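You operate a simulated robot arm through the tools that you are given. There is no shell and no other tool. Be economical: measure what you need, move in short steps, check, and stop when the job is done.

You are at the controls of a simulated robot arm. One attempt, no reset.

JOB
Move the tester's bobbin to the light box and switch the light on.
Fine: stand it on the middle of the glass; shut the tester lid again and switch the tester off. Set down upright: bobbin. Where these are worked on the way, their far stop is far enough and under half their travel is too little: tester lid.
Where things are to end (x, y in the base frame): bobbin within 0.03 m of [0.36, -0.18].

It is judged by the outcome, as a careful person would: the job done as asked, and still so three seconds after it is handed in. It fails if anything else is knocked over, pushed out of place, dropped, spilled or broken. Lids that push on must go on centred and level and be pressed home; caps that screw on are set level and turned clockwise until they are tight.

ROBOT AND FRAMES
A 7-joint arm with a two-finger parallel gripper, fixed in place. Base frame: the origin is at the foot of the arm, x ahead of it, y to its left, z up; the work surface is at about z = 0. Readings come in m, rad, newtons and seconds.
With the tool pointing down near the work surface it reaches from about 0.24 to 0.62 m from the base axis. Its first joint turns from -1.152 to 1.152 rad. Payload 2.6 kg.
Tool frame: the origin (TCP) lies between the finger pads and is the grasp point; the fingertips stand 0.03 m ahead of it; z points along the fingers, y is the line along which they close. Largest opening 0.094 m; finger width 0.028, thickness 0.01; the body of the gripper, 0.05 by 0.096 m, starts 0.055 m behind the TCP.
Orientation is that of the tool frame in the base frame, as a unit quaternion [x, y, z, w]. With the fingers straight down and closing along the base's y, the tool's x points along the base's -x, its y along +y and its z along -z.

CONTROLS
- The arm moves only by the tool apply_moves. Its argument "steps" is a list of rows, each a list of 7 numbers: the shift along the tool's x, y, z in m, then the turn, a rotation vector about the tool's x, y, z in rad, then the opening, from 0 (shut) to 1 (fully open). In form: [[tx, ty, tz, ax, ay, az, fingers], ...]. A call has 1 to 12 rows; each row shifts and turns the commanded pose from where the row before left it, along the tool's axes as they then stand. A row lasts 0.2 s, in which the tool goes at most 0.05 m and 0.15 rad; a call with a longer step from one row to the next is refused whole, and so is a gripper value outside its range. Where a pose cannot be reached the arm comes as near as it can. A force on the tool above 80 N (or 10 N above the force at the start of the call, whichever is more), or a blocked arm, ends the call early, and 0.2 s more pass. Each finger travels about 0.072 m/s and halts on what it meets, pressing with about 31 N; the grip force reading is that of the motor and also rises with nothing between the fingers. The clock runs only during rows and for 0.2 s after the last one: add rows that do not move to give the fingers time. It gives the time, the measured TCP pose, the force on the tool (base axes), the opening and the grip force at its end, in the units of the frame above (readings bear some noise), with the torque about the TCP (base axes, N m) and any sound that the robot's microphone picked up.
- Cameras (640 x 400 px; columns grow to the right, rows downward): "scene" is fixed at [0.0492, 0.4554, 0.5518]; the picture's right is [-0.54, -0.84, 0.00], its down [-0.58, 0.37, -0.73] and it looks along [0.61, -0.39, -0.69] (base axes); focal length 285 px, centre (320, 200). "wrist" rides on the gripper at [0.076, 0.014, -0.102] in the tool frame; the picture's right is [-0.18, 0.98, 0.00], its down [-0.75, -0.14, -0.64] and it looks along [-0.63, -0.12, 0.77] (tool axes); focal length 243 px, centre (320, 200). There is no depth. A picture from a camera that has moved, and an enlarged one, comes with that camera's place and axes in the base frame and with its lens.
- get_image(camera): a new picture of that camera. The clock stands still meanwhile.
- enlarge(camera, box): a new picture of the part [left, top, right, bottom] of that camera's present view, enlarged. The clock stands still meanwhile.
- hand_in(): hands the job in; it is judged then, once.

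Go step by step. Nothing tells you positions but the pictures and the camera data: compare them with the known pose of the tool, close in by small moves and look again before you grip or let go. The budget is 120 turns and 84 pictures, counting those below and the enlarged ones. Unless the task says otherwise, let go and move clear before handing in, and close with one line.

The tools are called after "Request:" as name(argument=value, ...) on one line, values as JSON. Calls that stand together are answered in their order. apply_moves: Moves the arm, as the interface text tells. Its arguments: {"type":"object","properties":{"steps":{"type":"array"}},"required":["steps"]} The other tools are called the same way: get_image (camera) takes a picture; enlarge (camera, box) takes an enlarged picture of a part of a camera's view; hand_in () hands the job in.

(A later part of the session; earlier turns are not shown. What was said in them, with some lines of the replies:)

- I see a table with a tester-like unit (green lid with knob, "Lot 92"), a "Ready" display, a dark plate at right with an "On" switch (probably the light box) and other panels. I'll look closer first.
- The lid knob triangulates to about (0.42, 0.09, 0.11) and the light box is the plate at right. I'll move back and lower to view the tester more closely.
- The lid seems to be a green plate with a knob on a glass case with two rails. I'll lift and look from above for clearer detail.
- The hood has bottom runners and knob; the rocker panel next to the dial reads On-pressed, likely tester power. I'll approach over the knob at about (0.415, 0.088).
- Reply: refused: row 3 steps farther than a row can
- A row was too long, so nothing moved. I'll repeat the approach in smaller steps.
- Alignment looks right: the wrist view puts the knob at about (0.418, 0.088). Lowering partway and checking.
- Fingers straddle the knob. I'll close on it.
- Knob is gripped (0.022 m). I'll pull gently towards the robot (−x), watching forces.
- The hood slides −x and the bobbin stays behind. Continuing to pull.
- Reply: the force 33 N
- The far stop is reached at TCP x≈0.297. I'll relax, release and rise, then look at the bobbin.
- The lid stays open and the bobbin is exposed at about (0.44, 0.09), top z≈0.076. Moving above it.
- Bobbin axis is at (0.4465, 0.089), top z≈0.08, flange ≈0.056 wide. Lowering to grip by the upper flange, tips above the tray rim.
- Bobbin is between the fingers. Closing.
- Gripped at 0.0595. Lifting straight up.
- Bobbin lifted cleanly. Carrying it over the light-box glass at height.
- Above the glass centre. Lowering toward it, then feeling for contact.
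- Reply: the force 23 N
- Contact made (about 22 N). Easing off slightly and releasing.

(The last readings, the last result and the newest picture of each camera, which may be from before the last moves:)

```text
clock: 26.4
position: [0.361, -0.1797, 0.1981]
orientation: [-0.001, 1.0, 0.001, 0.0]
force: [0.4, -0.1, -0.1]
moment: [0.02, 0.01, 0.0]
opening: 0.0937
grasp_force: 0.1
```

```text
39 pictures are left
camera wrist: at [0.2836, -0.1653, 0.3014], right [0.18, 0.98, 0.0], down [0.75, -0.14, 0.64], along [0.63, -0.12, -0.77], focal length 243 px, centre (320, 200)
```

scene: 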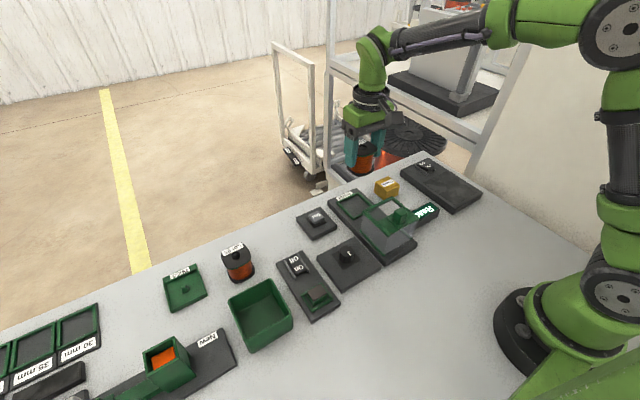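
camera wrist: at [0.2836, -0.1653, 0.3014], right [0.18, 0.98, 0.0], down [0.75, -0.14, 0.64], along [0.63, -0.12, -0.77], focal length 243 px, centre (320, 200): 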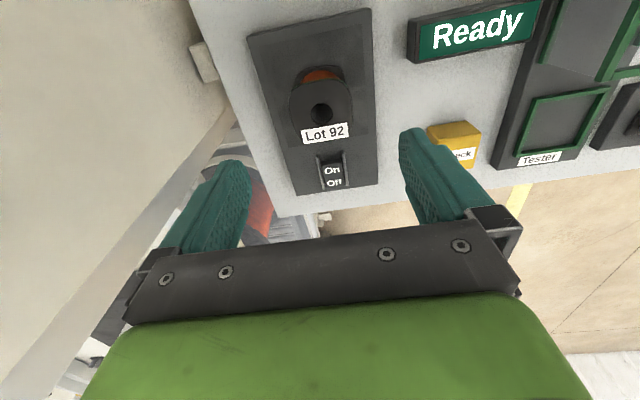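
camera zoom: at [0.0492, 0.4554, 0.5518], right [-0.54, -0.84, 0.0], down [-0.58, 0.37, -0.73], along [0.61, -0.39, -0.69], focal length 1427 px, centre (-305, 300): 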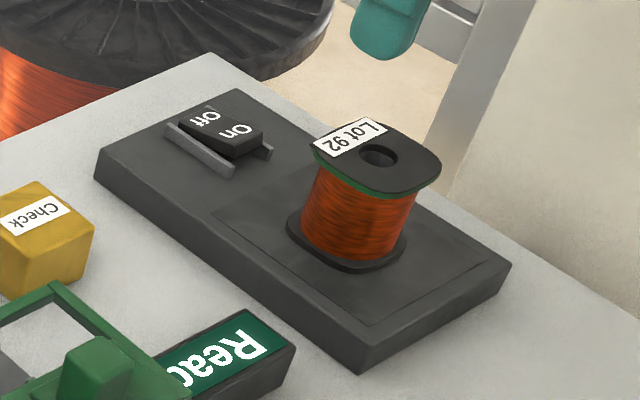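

Bobbin stands upright at about (0.361, −0.179). Next, the light switch; I'll zoom on it for precise location.

Request:
enlarge(camera="wrist", box=[290, 130, 370, 210])

Request:
enlarge(camera="scene", box=[415, 150, 445, 180])

```text
5.00 times, centred on (330, 170) of wrist
camera zoom: at [0.2836, -0.1653, 0.3014], right [0.18, 0.98, 0.0], down [0.75, -0.14, 0.64], along [0.63, -0.12, -0.77], focal length 1213 px, centre (270, 350)
```

zoom: 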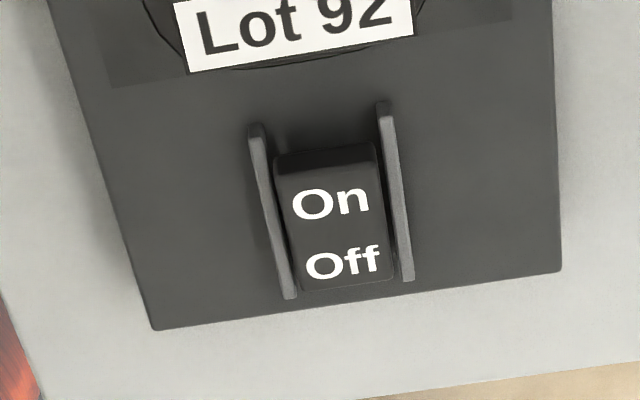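

```text
13.33 times, centred on (430, 165) of scene
camera zoom: at [0.0492, 0.4554, 0.5518], right [-0.54, -0.84, 0.0], down [-0.58, 0.37, -0.73], along [0.61, -0.39, -0.69], focal length 3804 px, centre (-1147, 667)
```

zoom: 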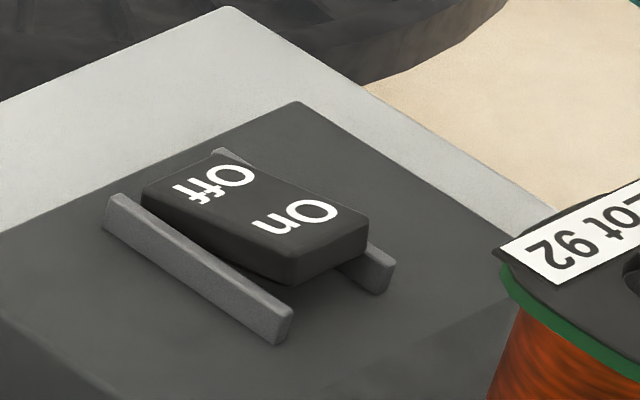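

Rocker spans x≈0.441–0.483 at y≈−0.181; the raised On end is at x≈0.445. Closing the fingers and approaching above it.

Request:
apply_moves(steps=[[-0.03, -0.001, 0, 0, 0, 0, 0.6], [-0.03, 0, 0, 0, 0, 0, 0.3], [-0.022, 0, 0, 0, 0, 0, 0], [0, 0, 0.03, 0, 0, 0, 0], [0, 0, 0.04, 0, 0, 0, 0], [0, 0, 0.04, 0, 0, 0, 0], [0, 0, 0, 0, 0, 0, 0], [0, 0, 0, 0, 0, 0, 0]])

Request:
enlarge(camera="scene", box=[400, 130, 460, 190])

Request:
enlarge(camera="wrist", box=[220, 60, 420, 260])

```text
clock: 28.2
position: [0.4423, -0.18, 0.087]
orientation: [0.0, 1.0, -0.001, -0.001]
force: [0.5, 0.5, 0.4]
moment: [-0.01, 0.0, 0.0]
opening: 0.0001
grasp_force: 31.1
```

```text
6.67 times, centred on (430, 160) of scene
camera zoom: at [0.0492, 0.4554, 0.5518], right [-0.54, -0.84, 0.0], down [-0.58, 0.37, -0.73], along [0.61, -0.39, -0.69], focal length 1902 px, centre (-413, 467)
```

zoom: 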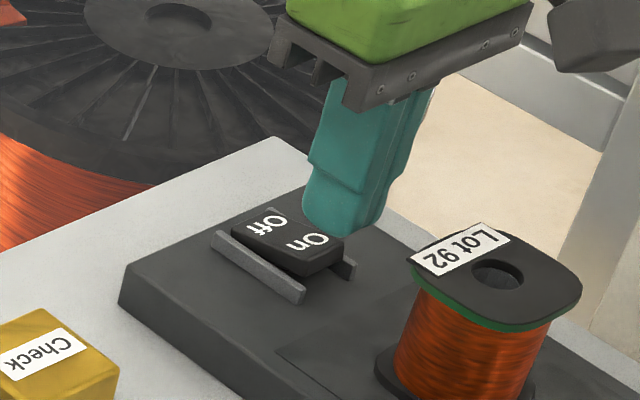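

```text
2.00 times, centred on (320, 160) of wrist
camera zoom: at [0.365, -0.1666, 0.1914], right [0.18, 0.98, 0.0], down [0.75, -0.14, 0.64], along [0.63, -0.12, -0.77], focal length 485 px, centre (320, 280)
```

zoom: 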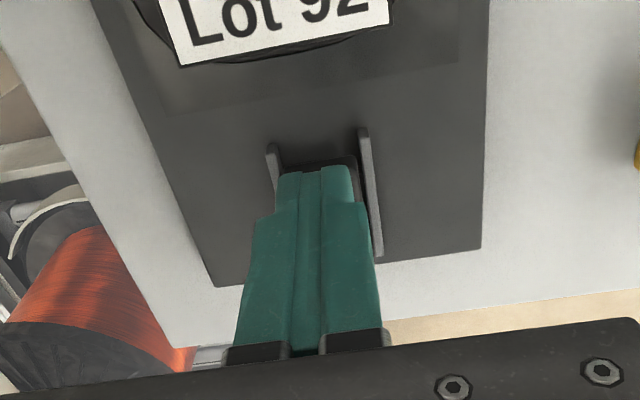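

Well aligned over the On end. Pressing down in small steps.

Request:
apply_moves(steps=[[0, 0, 0.008, 0, 0, 0, 0], [0, 0, 0.005, 0, 0, 0, 0], [0, 0, 0.004, 0, 0, 0, 0], [0, 0, 0.003, 0, 0, 0, 0]])

```text
clock: 29.2
position: [0.4413, -0.1791, 0.0674]
orientation: [0.002, 1.0, 0.0, 0.001]
force: [-15.3, 3.7, 27.8]
moment: [0.11, 0.07, 0.29]
opening: 0.0
grasp_force: 30.5
```

Request:
enlarge(camera="scene", box=[400, 130, 490, 210])

```text
5.00 times, centred on (445, 170) of scene
camera zoom: at [0.049, 0.4555, 0.5517], right [-0.54, -0.84, 0.0], down [-0.58, 0.37, -0.73], along [0.61, -0.39, -0.69], focal length 1427 px, centre (-305, 350)
```

zoom: 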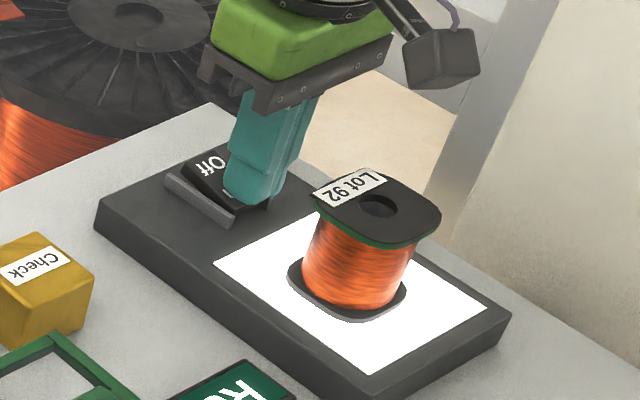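

The light is on. Rising, then going back to the lid knob at about (0.298, 0.090).

Request:
apply_moves(steps=[[0, 0, -0.03, 0, 0, 0, 0], [0, 0, -0.04, 0, 0, 0, 0], [0, 0, -0.045, 0, 0, 0, 0], [0.024, 0.04, 0, 0, 0, 0, 0.3], [0.024, 0.04, 0, 0, 0, 0, 0.5], [0.024, 0.04, 0, 0, 0, 0, 0.5], [0.024, 0.04, 0, 0, 0, 0, 0.5], [0.024, 0.04, 0, 0, 0, 0, 0.5], [0.023, 0.04, 0, 0, 0, 0, 0.5], [0, 0.03, 0, 0, 0, 0, 0.5], [0, 0, 0.02, 0, 0, 0, 0.5], [0, 0, 0, 0, 0, 0, 0.5]])

Request:
get_image(camera="wrist")

Request:
get_image(camera="scene")

```text
clock: 31.8
position: [0.2968, 0.0923, 0.1632]
orientation: [0.0, 1.0, 0.0, 0.0]
force: [0.1, 0.5, 0.8]
moment: [0.02, 0.0, 0.03]
opening: 0.0469
grasp_force: 0.0
```

```text
33 pictures are left
camera wrist: at [0.2202, 0.1052, 0.2674], right [0.18, 0.98, 0.0], down [0.75, -0.14, 0.64], along [0.63, -0.12, -0.77], focal length 243 px, centre (320, 200)
```

wrist: 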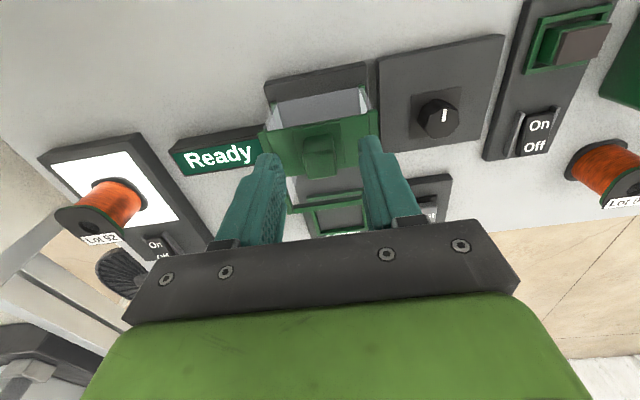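

```text
32 pictures are left
```

scene: 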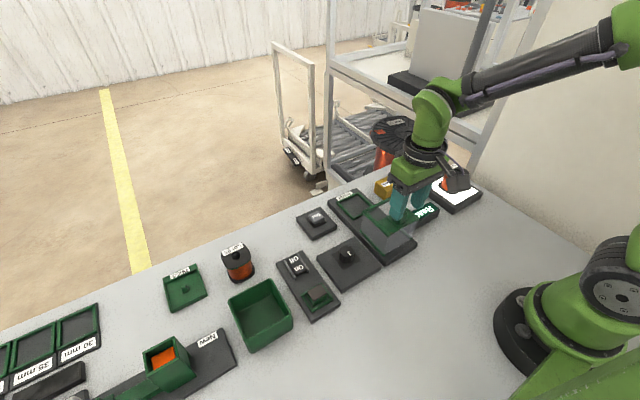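

Aligned over the knob. Lowering and gripping.

Request:
apply_moves(steps=[[0, -0.001, 0.015, 0, 0, 0, 0.5], [0, 0, 0.013, 0, 0, 0, 0.5], [0, 0, 0, 0, 0, 0, 0.5], [0, 0, 0, 0, 0, 0, 0.25], [0, 0, 0, 0, 0, 0, 0], [0, 0, 0, 0, 0, 0, 0], [0, 0, 0, 0, 0, 0, 0]])

```text
clock: 33.4
position: [0.2993, 0.0897, 0.1346]
orientation: [0.001, 1.0, 0.0, 0.0]
force: [0.2, -1.9, -4.6]
moment: [0.0, -0.41, -0.05]
opening: 0.0218
grasp_force: 45.4
```

Gripped. Sliding the lid back toward +x.

Request:
apply_moves(steps=[[-0.01, 0, 0, 0, 0, 0, 0], [-0.01, 0, 0, 0, 0, 0, 0], [-0.01, 0, 0, 0, 0, 0, 0], [-0.01, 0, 0, 0, 0, 0, 0], [-0.01, 0, 0, 0, 0, 0, 0], [-0.01, 0, 0, 0, 0, 0, 0], [-0.01, 0, 0, 0, 0, 0, 0], [-0.01, 0, 0, 0, 0, 0, 0], [-0.01, 0, 0, 0, 0, 0, 0], [-0.01, 0, 0, 0, 0, 0, 0], [-0.005, 0, 0, 0, 0, 0, 0], [0, 0, 0, 0, 0, 0, 0]])

Request:
enlarge(camera="scene", box=[320, 150, 420, 250])

```text
clock: 36.0
position: [0.4038, 0.0914, 0.1349]
orientation: [-0.002, 1.0, 0.001, 0.0]
force: [-0.3, -1.3, 6.8]
moment: [-0.05, -0.36, 0.12]
opening: 0.0219
grasp_force: 45.4
```

```text
4.00 times, centred on (370, 200) of scene
camera zoom: at [0.0492, 0.4554, 0.5518], right [-0.54, -0.84, 0.0], down [-0.58, 0.37, -0.73], along [0.61, -0.39, -0.69], focal length 1141 px, centre (120, 200)
```

zoom: 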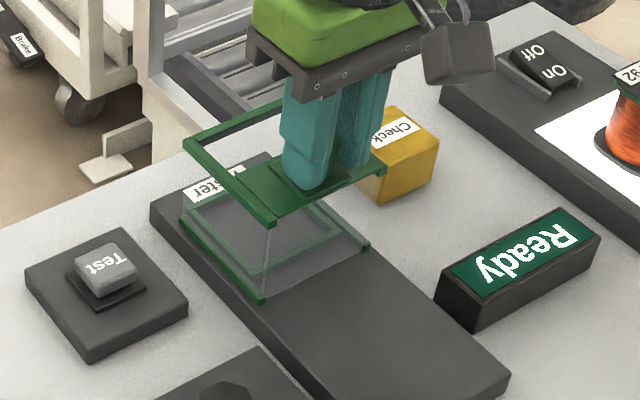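

Request:
apply_moves(steps=[[-0.005, 0, 0, 0, 0, 0, 0], [-0.005, 0, 0, 0, 0, 0, 0], [-0.002, 0, 0, 0, 0, 0, 0], [-0.002, 0, 0, 0, 0, 0, 0], [0, 0, 0, 0, 0, 0, 0]])

```text
clock: 37.2
position: [0.4156, 0.0899, 0.1331]
orientation: [0.001, 1.0, 0.0, -0.005]
force: [-27.7, -0.6, 14.9]
moment: [-0.18, 0.21, 0.17]
opening: 0.0216
grasp_force: 44.5
```

Closed stop reached (x = 0.4156, as at the start). Releasing and rising, then looking at it and at the tester switch.

Request:
apply_moves(steps=[[0.002, 0, 0, 0, 0, 0, 0], [0, 0, 0, 0, 0, 0, 0.25], [0, 0, 0, 0, 0, 0, 0.5], [0, 0, 0, 0, 0, 0, 0.5], [0, 0, -0.03, 0, 0, 0, 0.5], [0, 0, -0.04, 0, 0, 0, 0.3], [0, 0.03, -0.03, 0, 0, 0, 0], [0.01, 0.04, 0, 0, 0, 0, 0], [0.02, 0.04, 0, 0, 0, 0, 0], [0.03, 0.035, 0, 0, 0, 0, 0], [0.03, 0.035, 0, 0, 0, 0, 0], [0, 0, 0, 0, 0, 0, 0]])

Request:
get_image(camera="wrist")

Request:
enlarge(camera="scene", box=[320, 150, 420, 250])

```text
clock: 39.8
position: [0.3252, 0.2702, 0.2326]
orientation: [0.0, 1.0, -0.001, 0.0]
force: [0.1, -1.0, 0.2]
moment: [0.01, 0.02, 0.0]
opening: 0.0
grasp_force: 30.5
```

```text
30 pictures are left
camera wrist: at [0.2484, 0.2833, 0.3367], right [0.18, 0.98, 0.0], down [0.75, -0.14, 0.64], along [0.63, -0.12, -0.77], focal length 243 px, centre (320, 200)
```

wrist: 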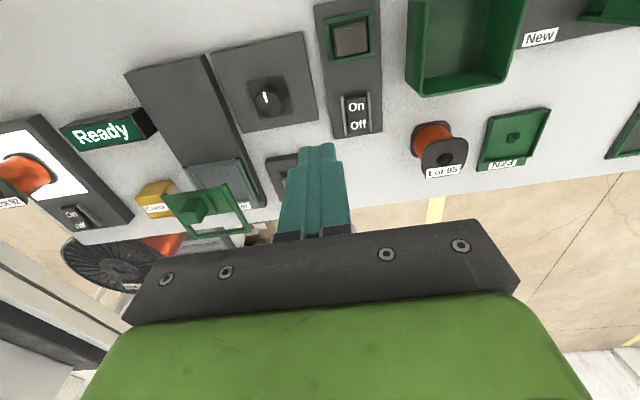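

```text
4.00 times, centred on (370, 200) of scene
camera zoom: at [0.0492, 0.4554, 0.5518], right [-0.54, -0.84, 0.0], down [-0.58, 0.37, -0.73], along [0.61, -0.39, -0.69], focal length 1141 px, centre (120, 200)
```

zoom: 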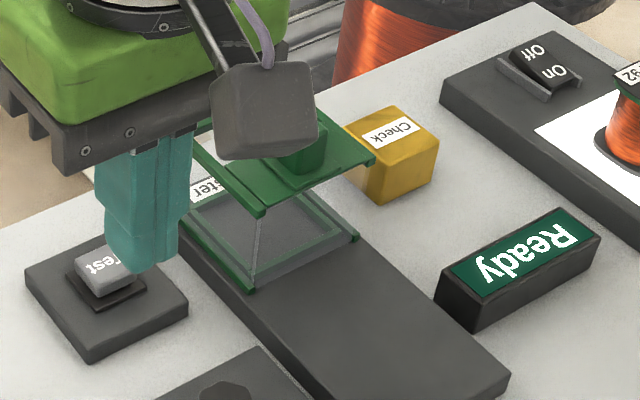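

Request:
enlarge(camera="wrist", box=[310, 0, 400, 145])

Request:
enlarge(camera="wrist", box=[200, 30, 320, 140])

Request:
enlarge(camera="scene", box=[280, 245, 345, 320])

```text
2.76 times, centred on (355, 72) of wrist
camera zoom: at [0.2484, 0.2833, 0.3367], right [0.18, 0.98, 0.0], down [0.75, -0.14, 0.64], along [0.63, -0.12, -0.77], focal length 669 px, centre (223, 552)
```

zoom: 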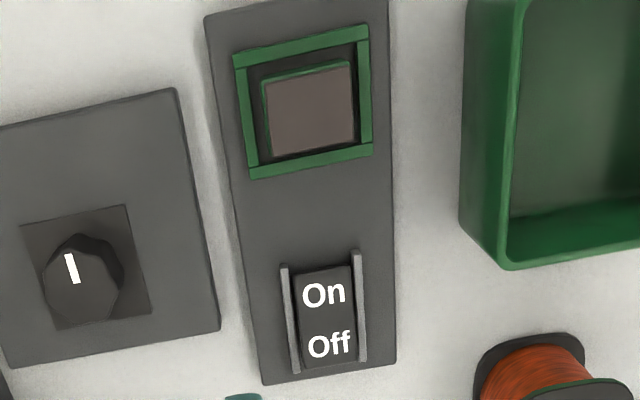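

```text
3.64 times, centred on (260, 85) of wrist
camera zoom: at [0.2484, 0.2833, 0.3367], right [0.18, 0.98, 0.0], down [0.75, -0.14, 0.64], along [0.63, -0.12, -0.77], focal length 882 px, centre (538, 618)
```

zoom: 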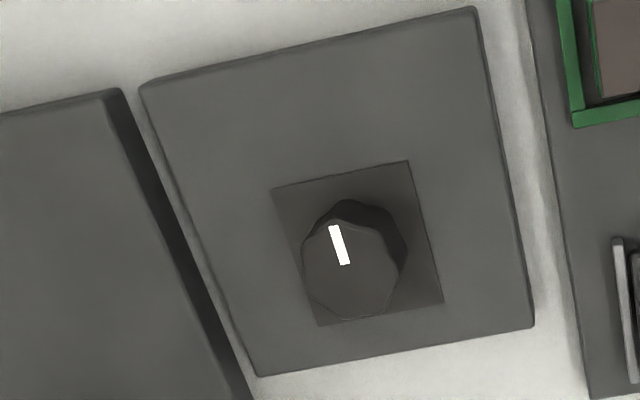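

```text
5.33 times, centred on (312, 282) of scene
camera zoom: at [0.0492, 0.4554, 0.5518], right [-0.54, -0.84, 0.0], down [-0.58, 0.37, -0.73], along [0.61, -0.39, -0.69], focal length 1522 px, centre (360, -240)
```

zoom: 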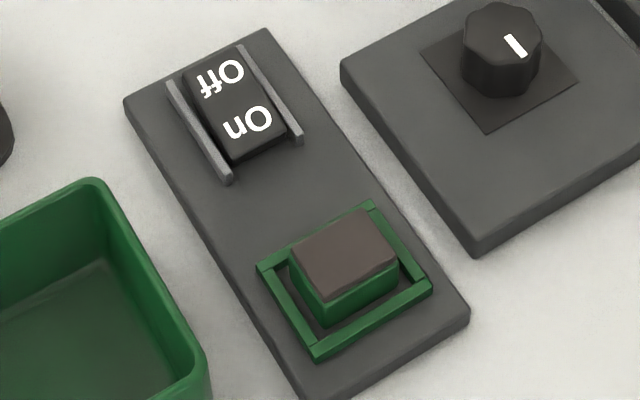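

Lid is closed as it was. The rocker is in the On position; its raised Off end is at about (0.385, 0.308, 0.03). Approaching above it with shut fingers.

Request:
apply_moves(steps=[[-0.031, 0.019, 0, 0, 0, 0, 0], [-0.031, 0.019, 0, 0, 0, 0, 0], [0, 0, 0.04, 0, 0, 0, 0], [0, 0, 0.04, 0, 0, 0, 0], [0, 0, 0.04, 0, 0, 0, 0], [0, 0, 0.03, 0, 0, 0, 0], [0, 0, 0, 0, 0, 0, 0]])

Request:
enlarge(camera="scene", box=[260, 210, 340, 310])

Request:
enlarge(camera="wrist", box=[220, 60, 420, 260])

```text
clock: 41.4
position: [0.3871, 0.3095, 0.0835]
orientation: [0.0, 1.0, 0.0, 0.0]
force: [-0.4, 0.9, -0.3]
moment: [-0.03, 0.0, 0.02]
opening: 0.0
grasp_force: 30.6
```

```text
4.00 times, centred on (300, 260) of scene
camera zoom: at [0.0492, 0.4554, 0.5518], right [-0.54, -0.84, 0.0], down [-0.58, 0.37, -0.73], along [0.61, -0.39, -0.69], focal length 1141 px, centre (400, -40)
```

zoom: 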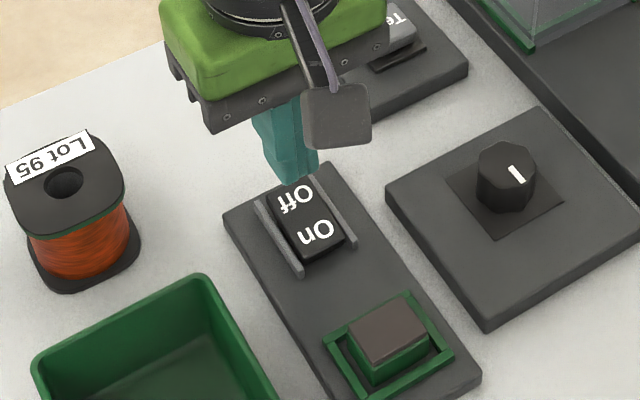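

```text
2.00 times, centred on (320, 160) of wrist
camera zoom: at [0.3103, 0.3221, 0.187], right [0.18, 0.98, 0.0], down [0.75, -0.14, 0.64], along [0.63, -0.12, -0.77], focal length 485 px, centre (320, 280)
```

zoom: 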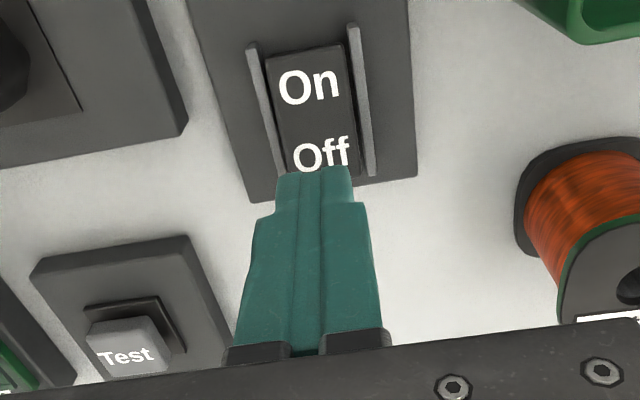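

Aligned over the Off end. Pressing.

Request:
apply_moves(steps=[[0.001, 0.0005, 0.008, 0, 0, 0, 0], [0, 0, 0.006, 0, 0, 0, 0], [0, 0, 0.003, 0, 0, 0, 0], [0, 0, 0.003, 0, 0, 0, 0]])

Request:
get_image(camera="scene")

```text
clock: 42.4
position: [0.3879, 0.308, 0.0646]
orientation: [0.0, 1.0, 0.0, 0.0]
force: [0.4, 0.8, 0.0]
moment: [0.02, -0.01, -0.03]
opening: 0.0
grasp_force: 30.7
```

```text
23 pictures are left
```

scene: 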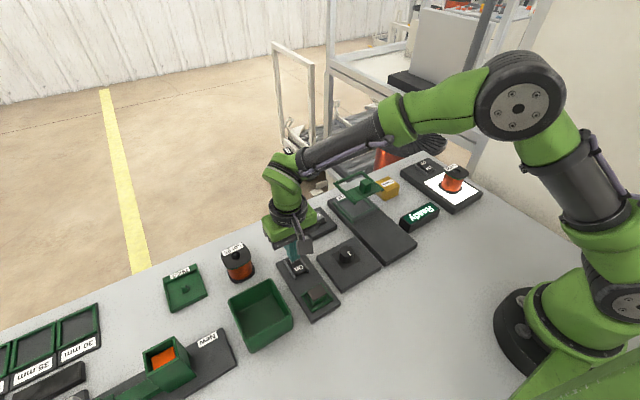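

No contact yet (tip z≈0.035). Continuing down in small steps.

Request:
apply_moves(steps=[[0, 0, 0.003, 0, 0, 0, 0], [0, 0, 0.002, 0, 0, 0, 0], [0, 0, 0.002, 0, 0, 0, 0]])

```text
clock: 43.2
position: [0.3863, 0.3083, 0.0589]
orientation: [0.001, 1.0, 0.001, -0.001]
force: [-3.8, -2.9, 9.7]
moment: [-0.09, 0.22, 0.07]
opening: 0.0001
grasp_force: 31.5
```

Request:
apply_moves(steps=[[0, 0, 0.002, 0, 0, 0, 0], [0, 0, 0.002, 0, 0, 0, 0], [0, 0, 0.002, 0, 0, 0, 0]])

Request:
get_image(camera="scene")

```text
clock: 44.0
position: [0.3896, 0.3102, 0.0603]
orientation: [0.001, 1.0, 0.004, 0.006]
force: [-9.9, -15.9, 64.7]
moment: [-0.48, 1.19, 0.15]
opening: 0.0
grasp_force: 31.2
```

```text
22 pictures are left
```

scene: 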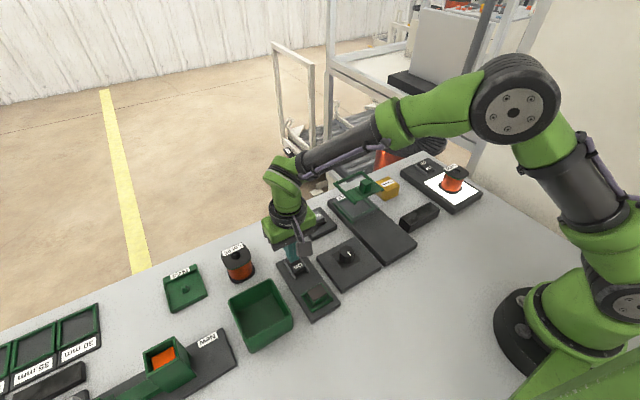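

The "Ready" display went dark, so the tester is off. Rising clear and verifying.

Request:
apply_moves(steps=[[0, 0, -0.015, 0, 0, 0, 0], [0, 0, -0.03, 0, 0, 0, 0], [0, 0, -0.04, 0, 0, 0, 0], [0, 0, -0.04, 0, 0, 0, 0], [0, 0, -0.04, 0, 0, 0, 0], [0.04, 0, -0.02, 0, 0, 0, 0], [0.04, 0, 0, 0, 0, 0, 0], [0, 0, 0, 0, 0, 0, 0]])

Request:
get_image(camera="scene")

Request:
enlarge(camera="scene", box=[270, 140, 490, 330])

Request:
get_image(camera="wrist")

```text
clock: 45.8
position: [0.3044, 0.3113, 0.2371]
orientation: [0.001, 1.0, 0.0, 0.001]
force: [-0.1, -0.3, -0.5]
moment: [0.0, -0.05, 0.04]
opening: 0.0
grasp_force: 31.0
```

```text
21 pictures are left
```

scene: 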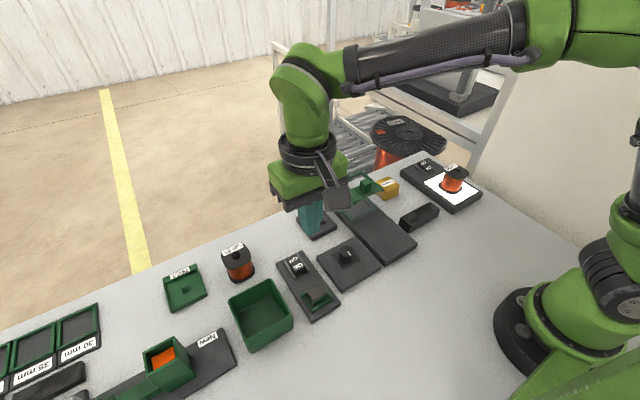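

```text
2.11 times, centred on (380, 235) of scene
camera zoom: at [0.0492, 0.4554, 0.5518], right [-0.54, -0.84, 0.0], down [-0.58, 0.37, -0.73], along [0.61, -0.39, -0.69], focal length 601 px, centre (194, 126)
```

zoom: 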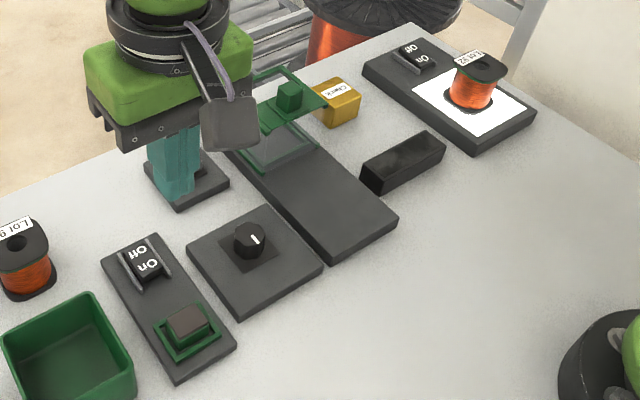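

```text
19 pictures are left
camera wrist: at [0.2278, 0.3238, 0.3402], right [0.18, 0.98, 0.0], down [0.75, -0.14, 0.64], along [0.63, -0.12, -0.77], focal length 243 px, centre (320, 200)
```

wrist: 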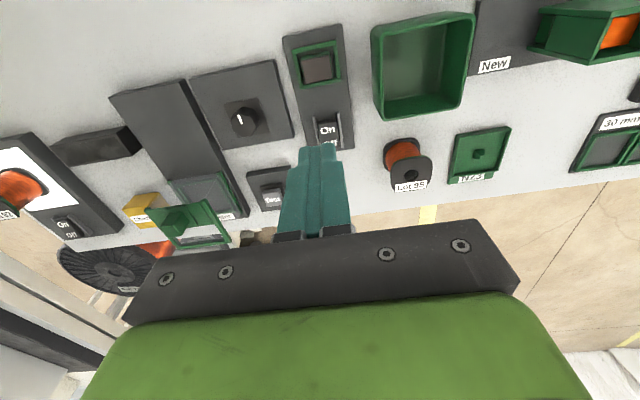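

The bobbin stands upright on the lit glass, the lid is shut at its stop, and the tester is off with its display dark. The arm is clear, so I'm handing in.

Request:
hand_in()

```text
The job is handed in.
```

The tester's bobbin (Lot 92) is standing upright on the middle of the light-box glass with the light on, and the tester lid is shut and the tester off.
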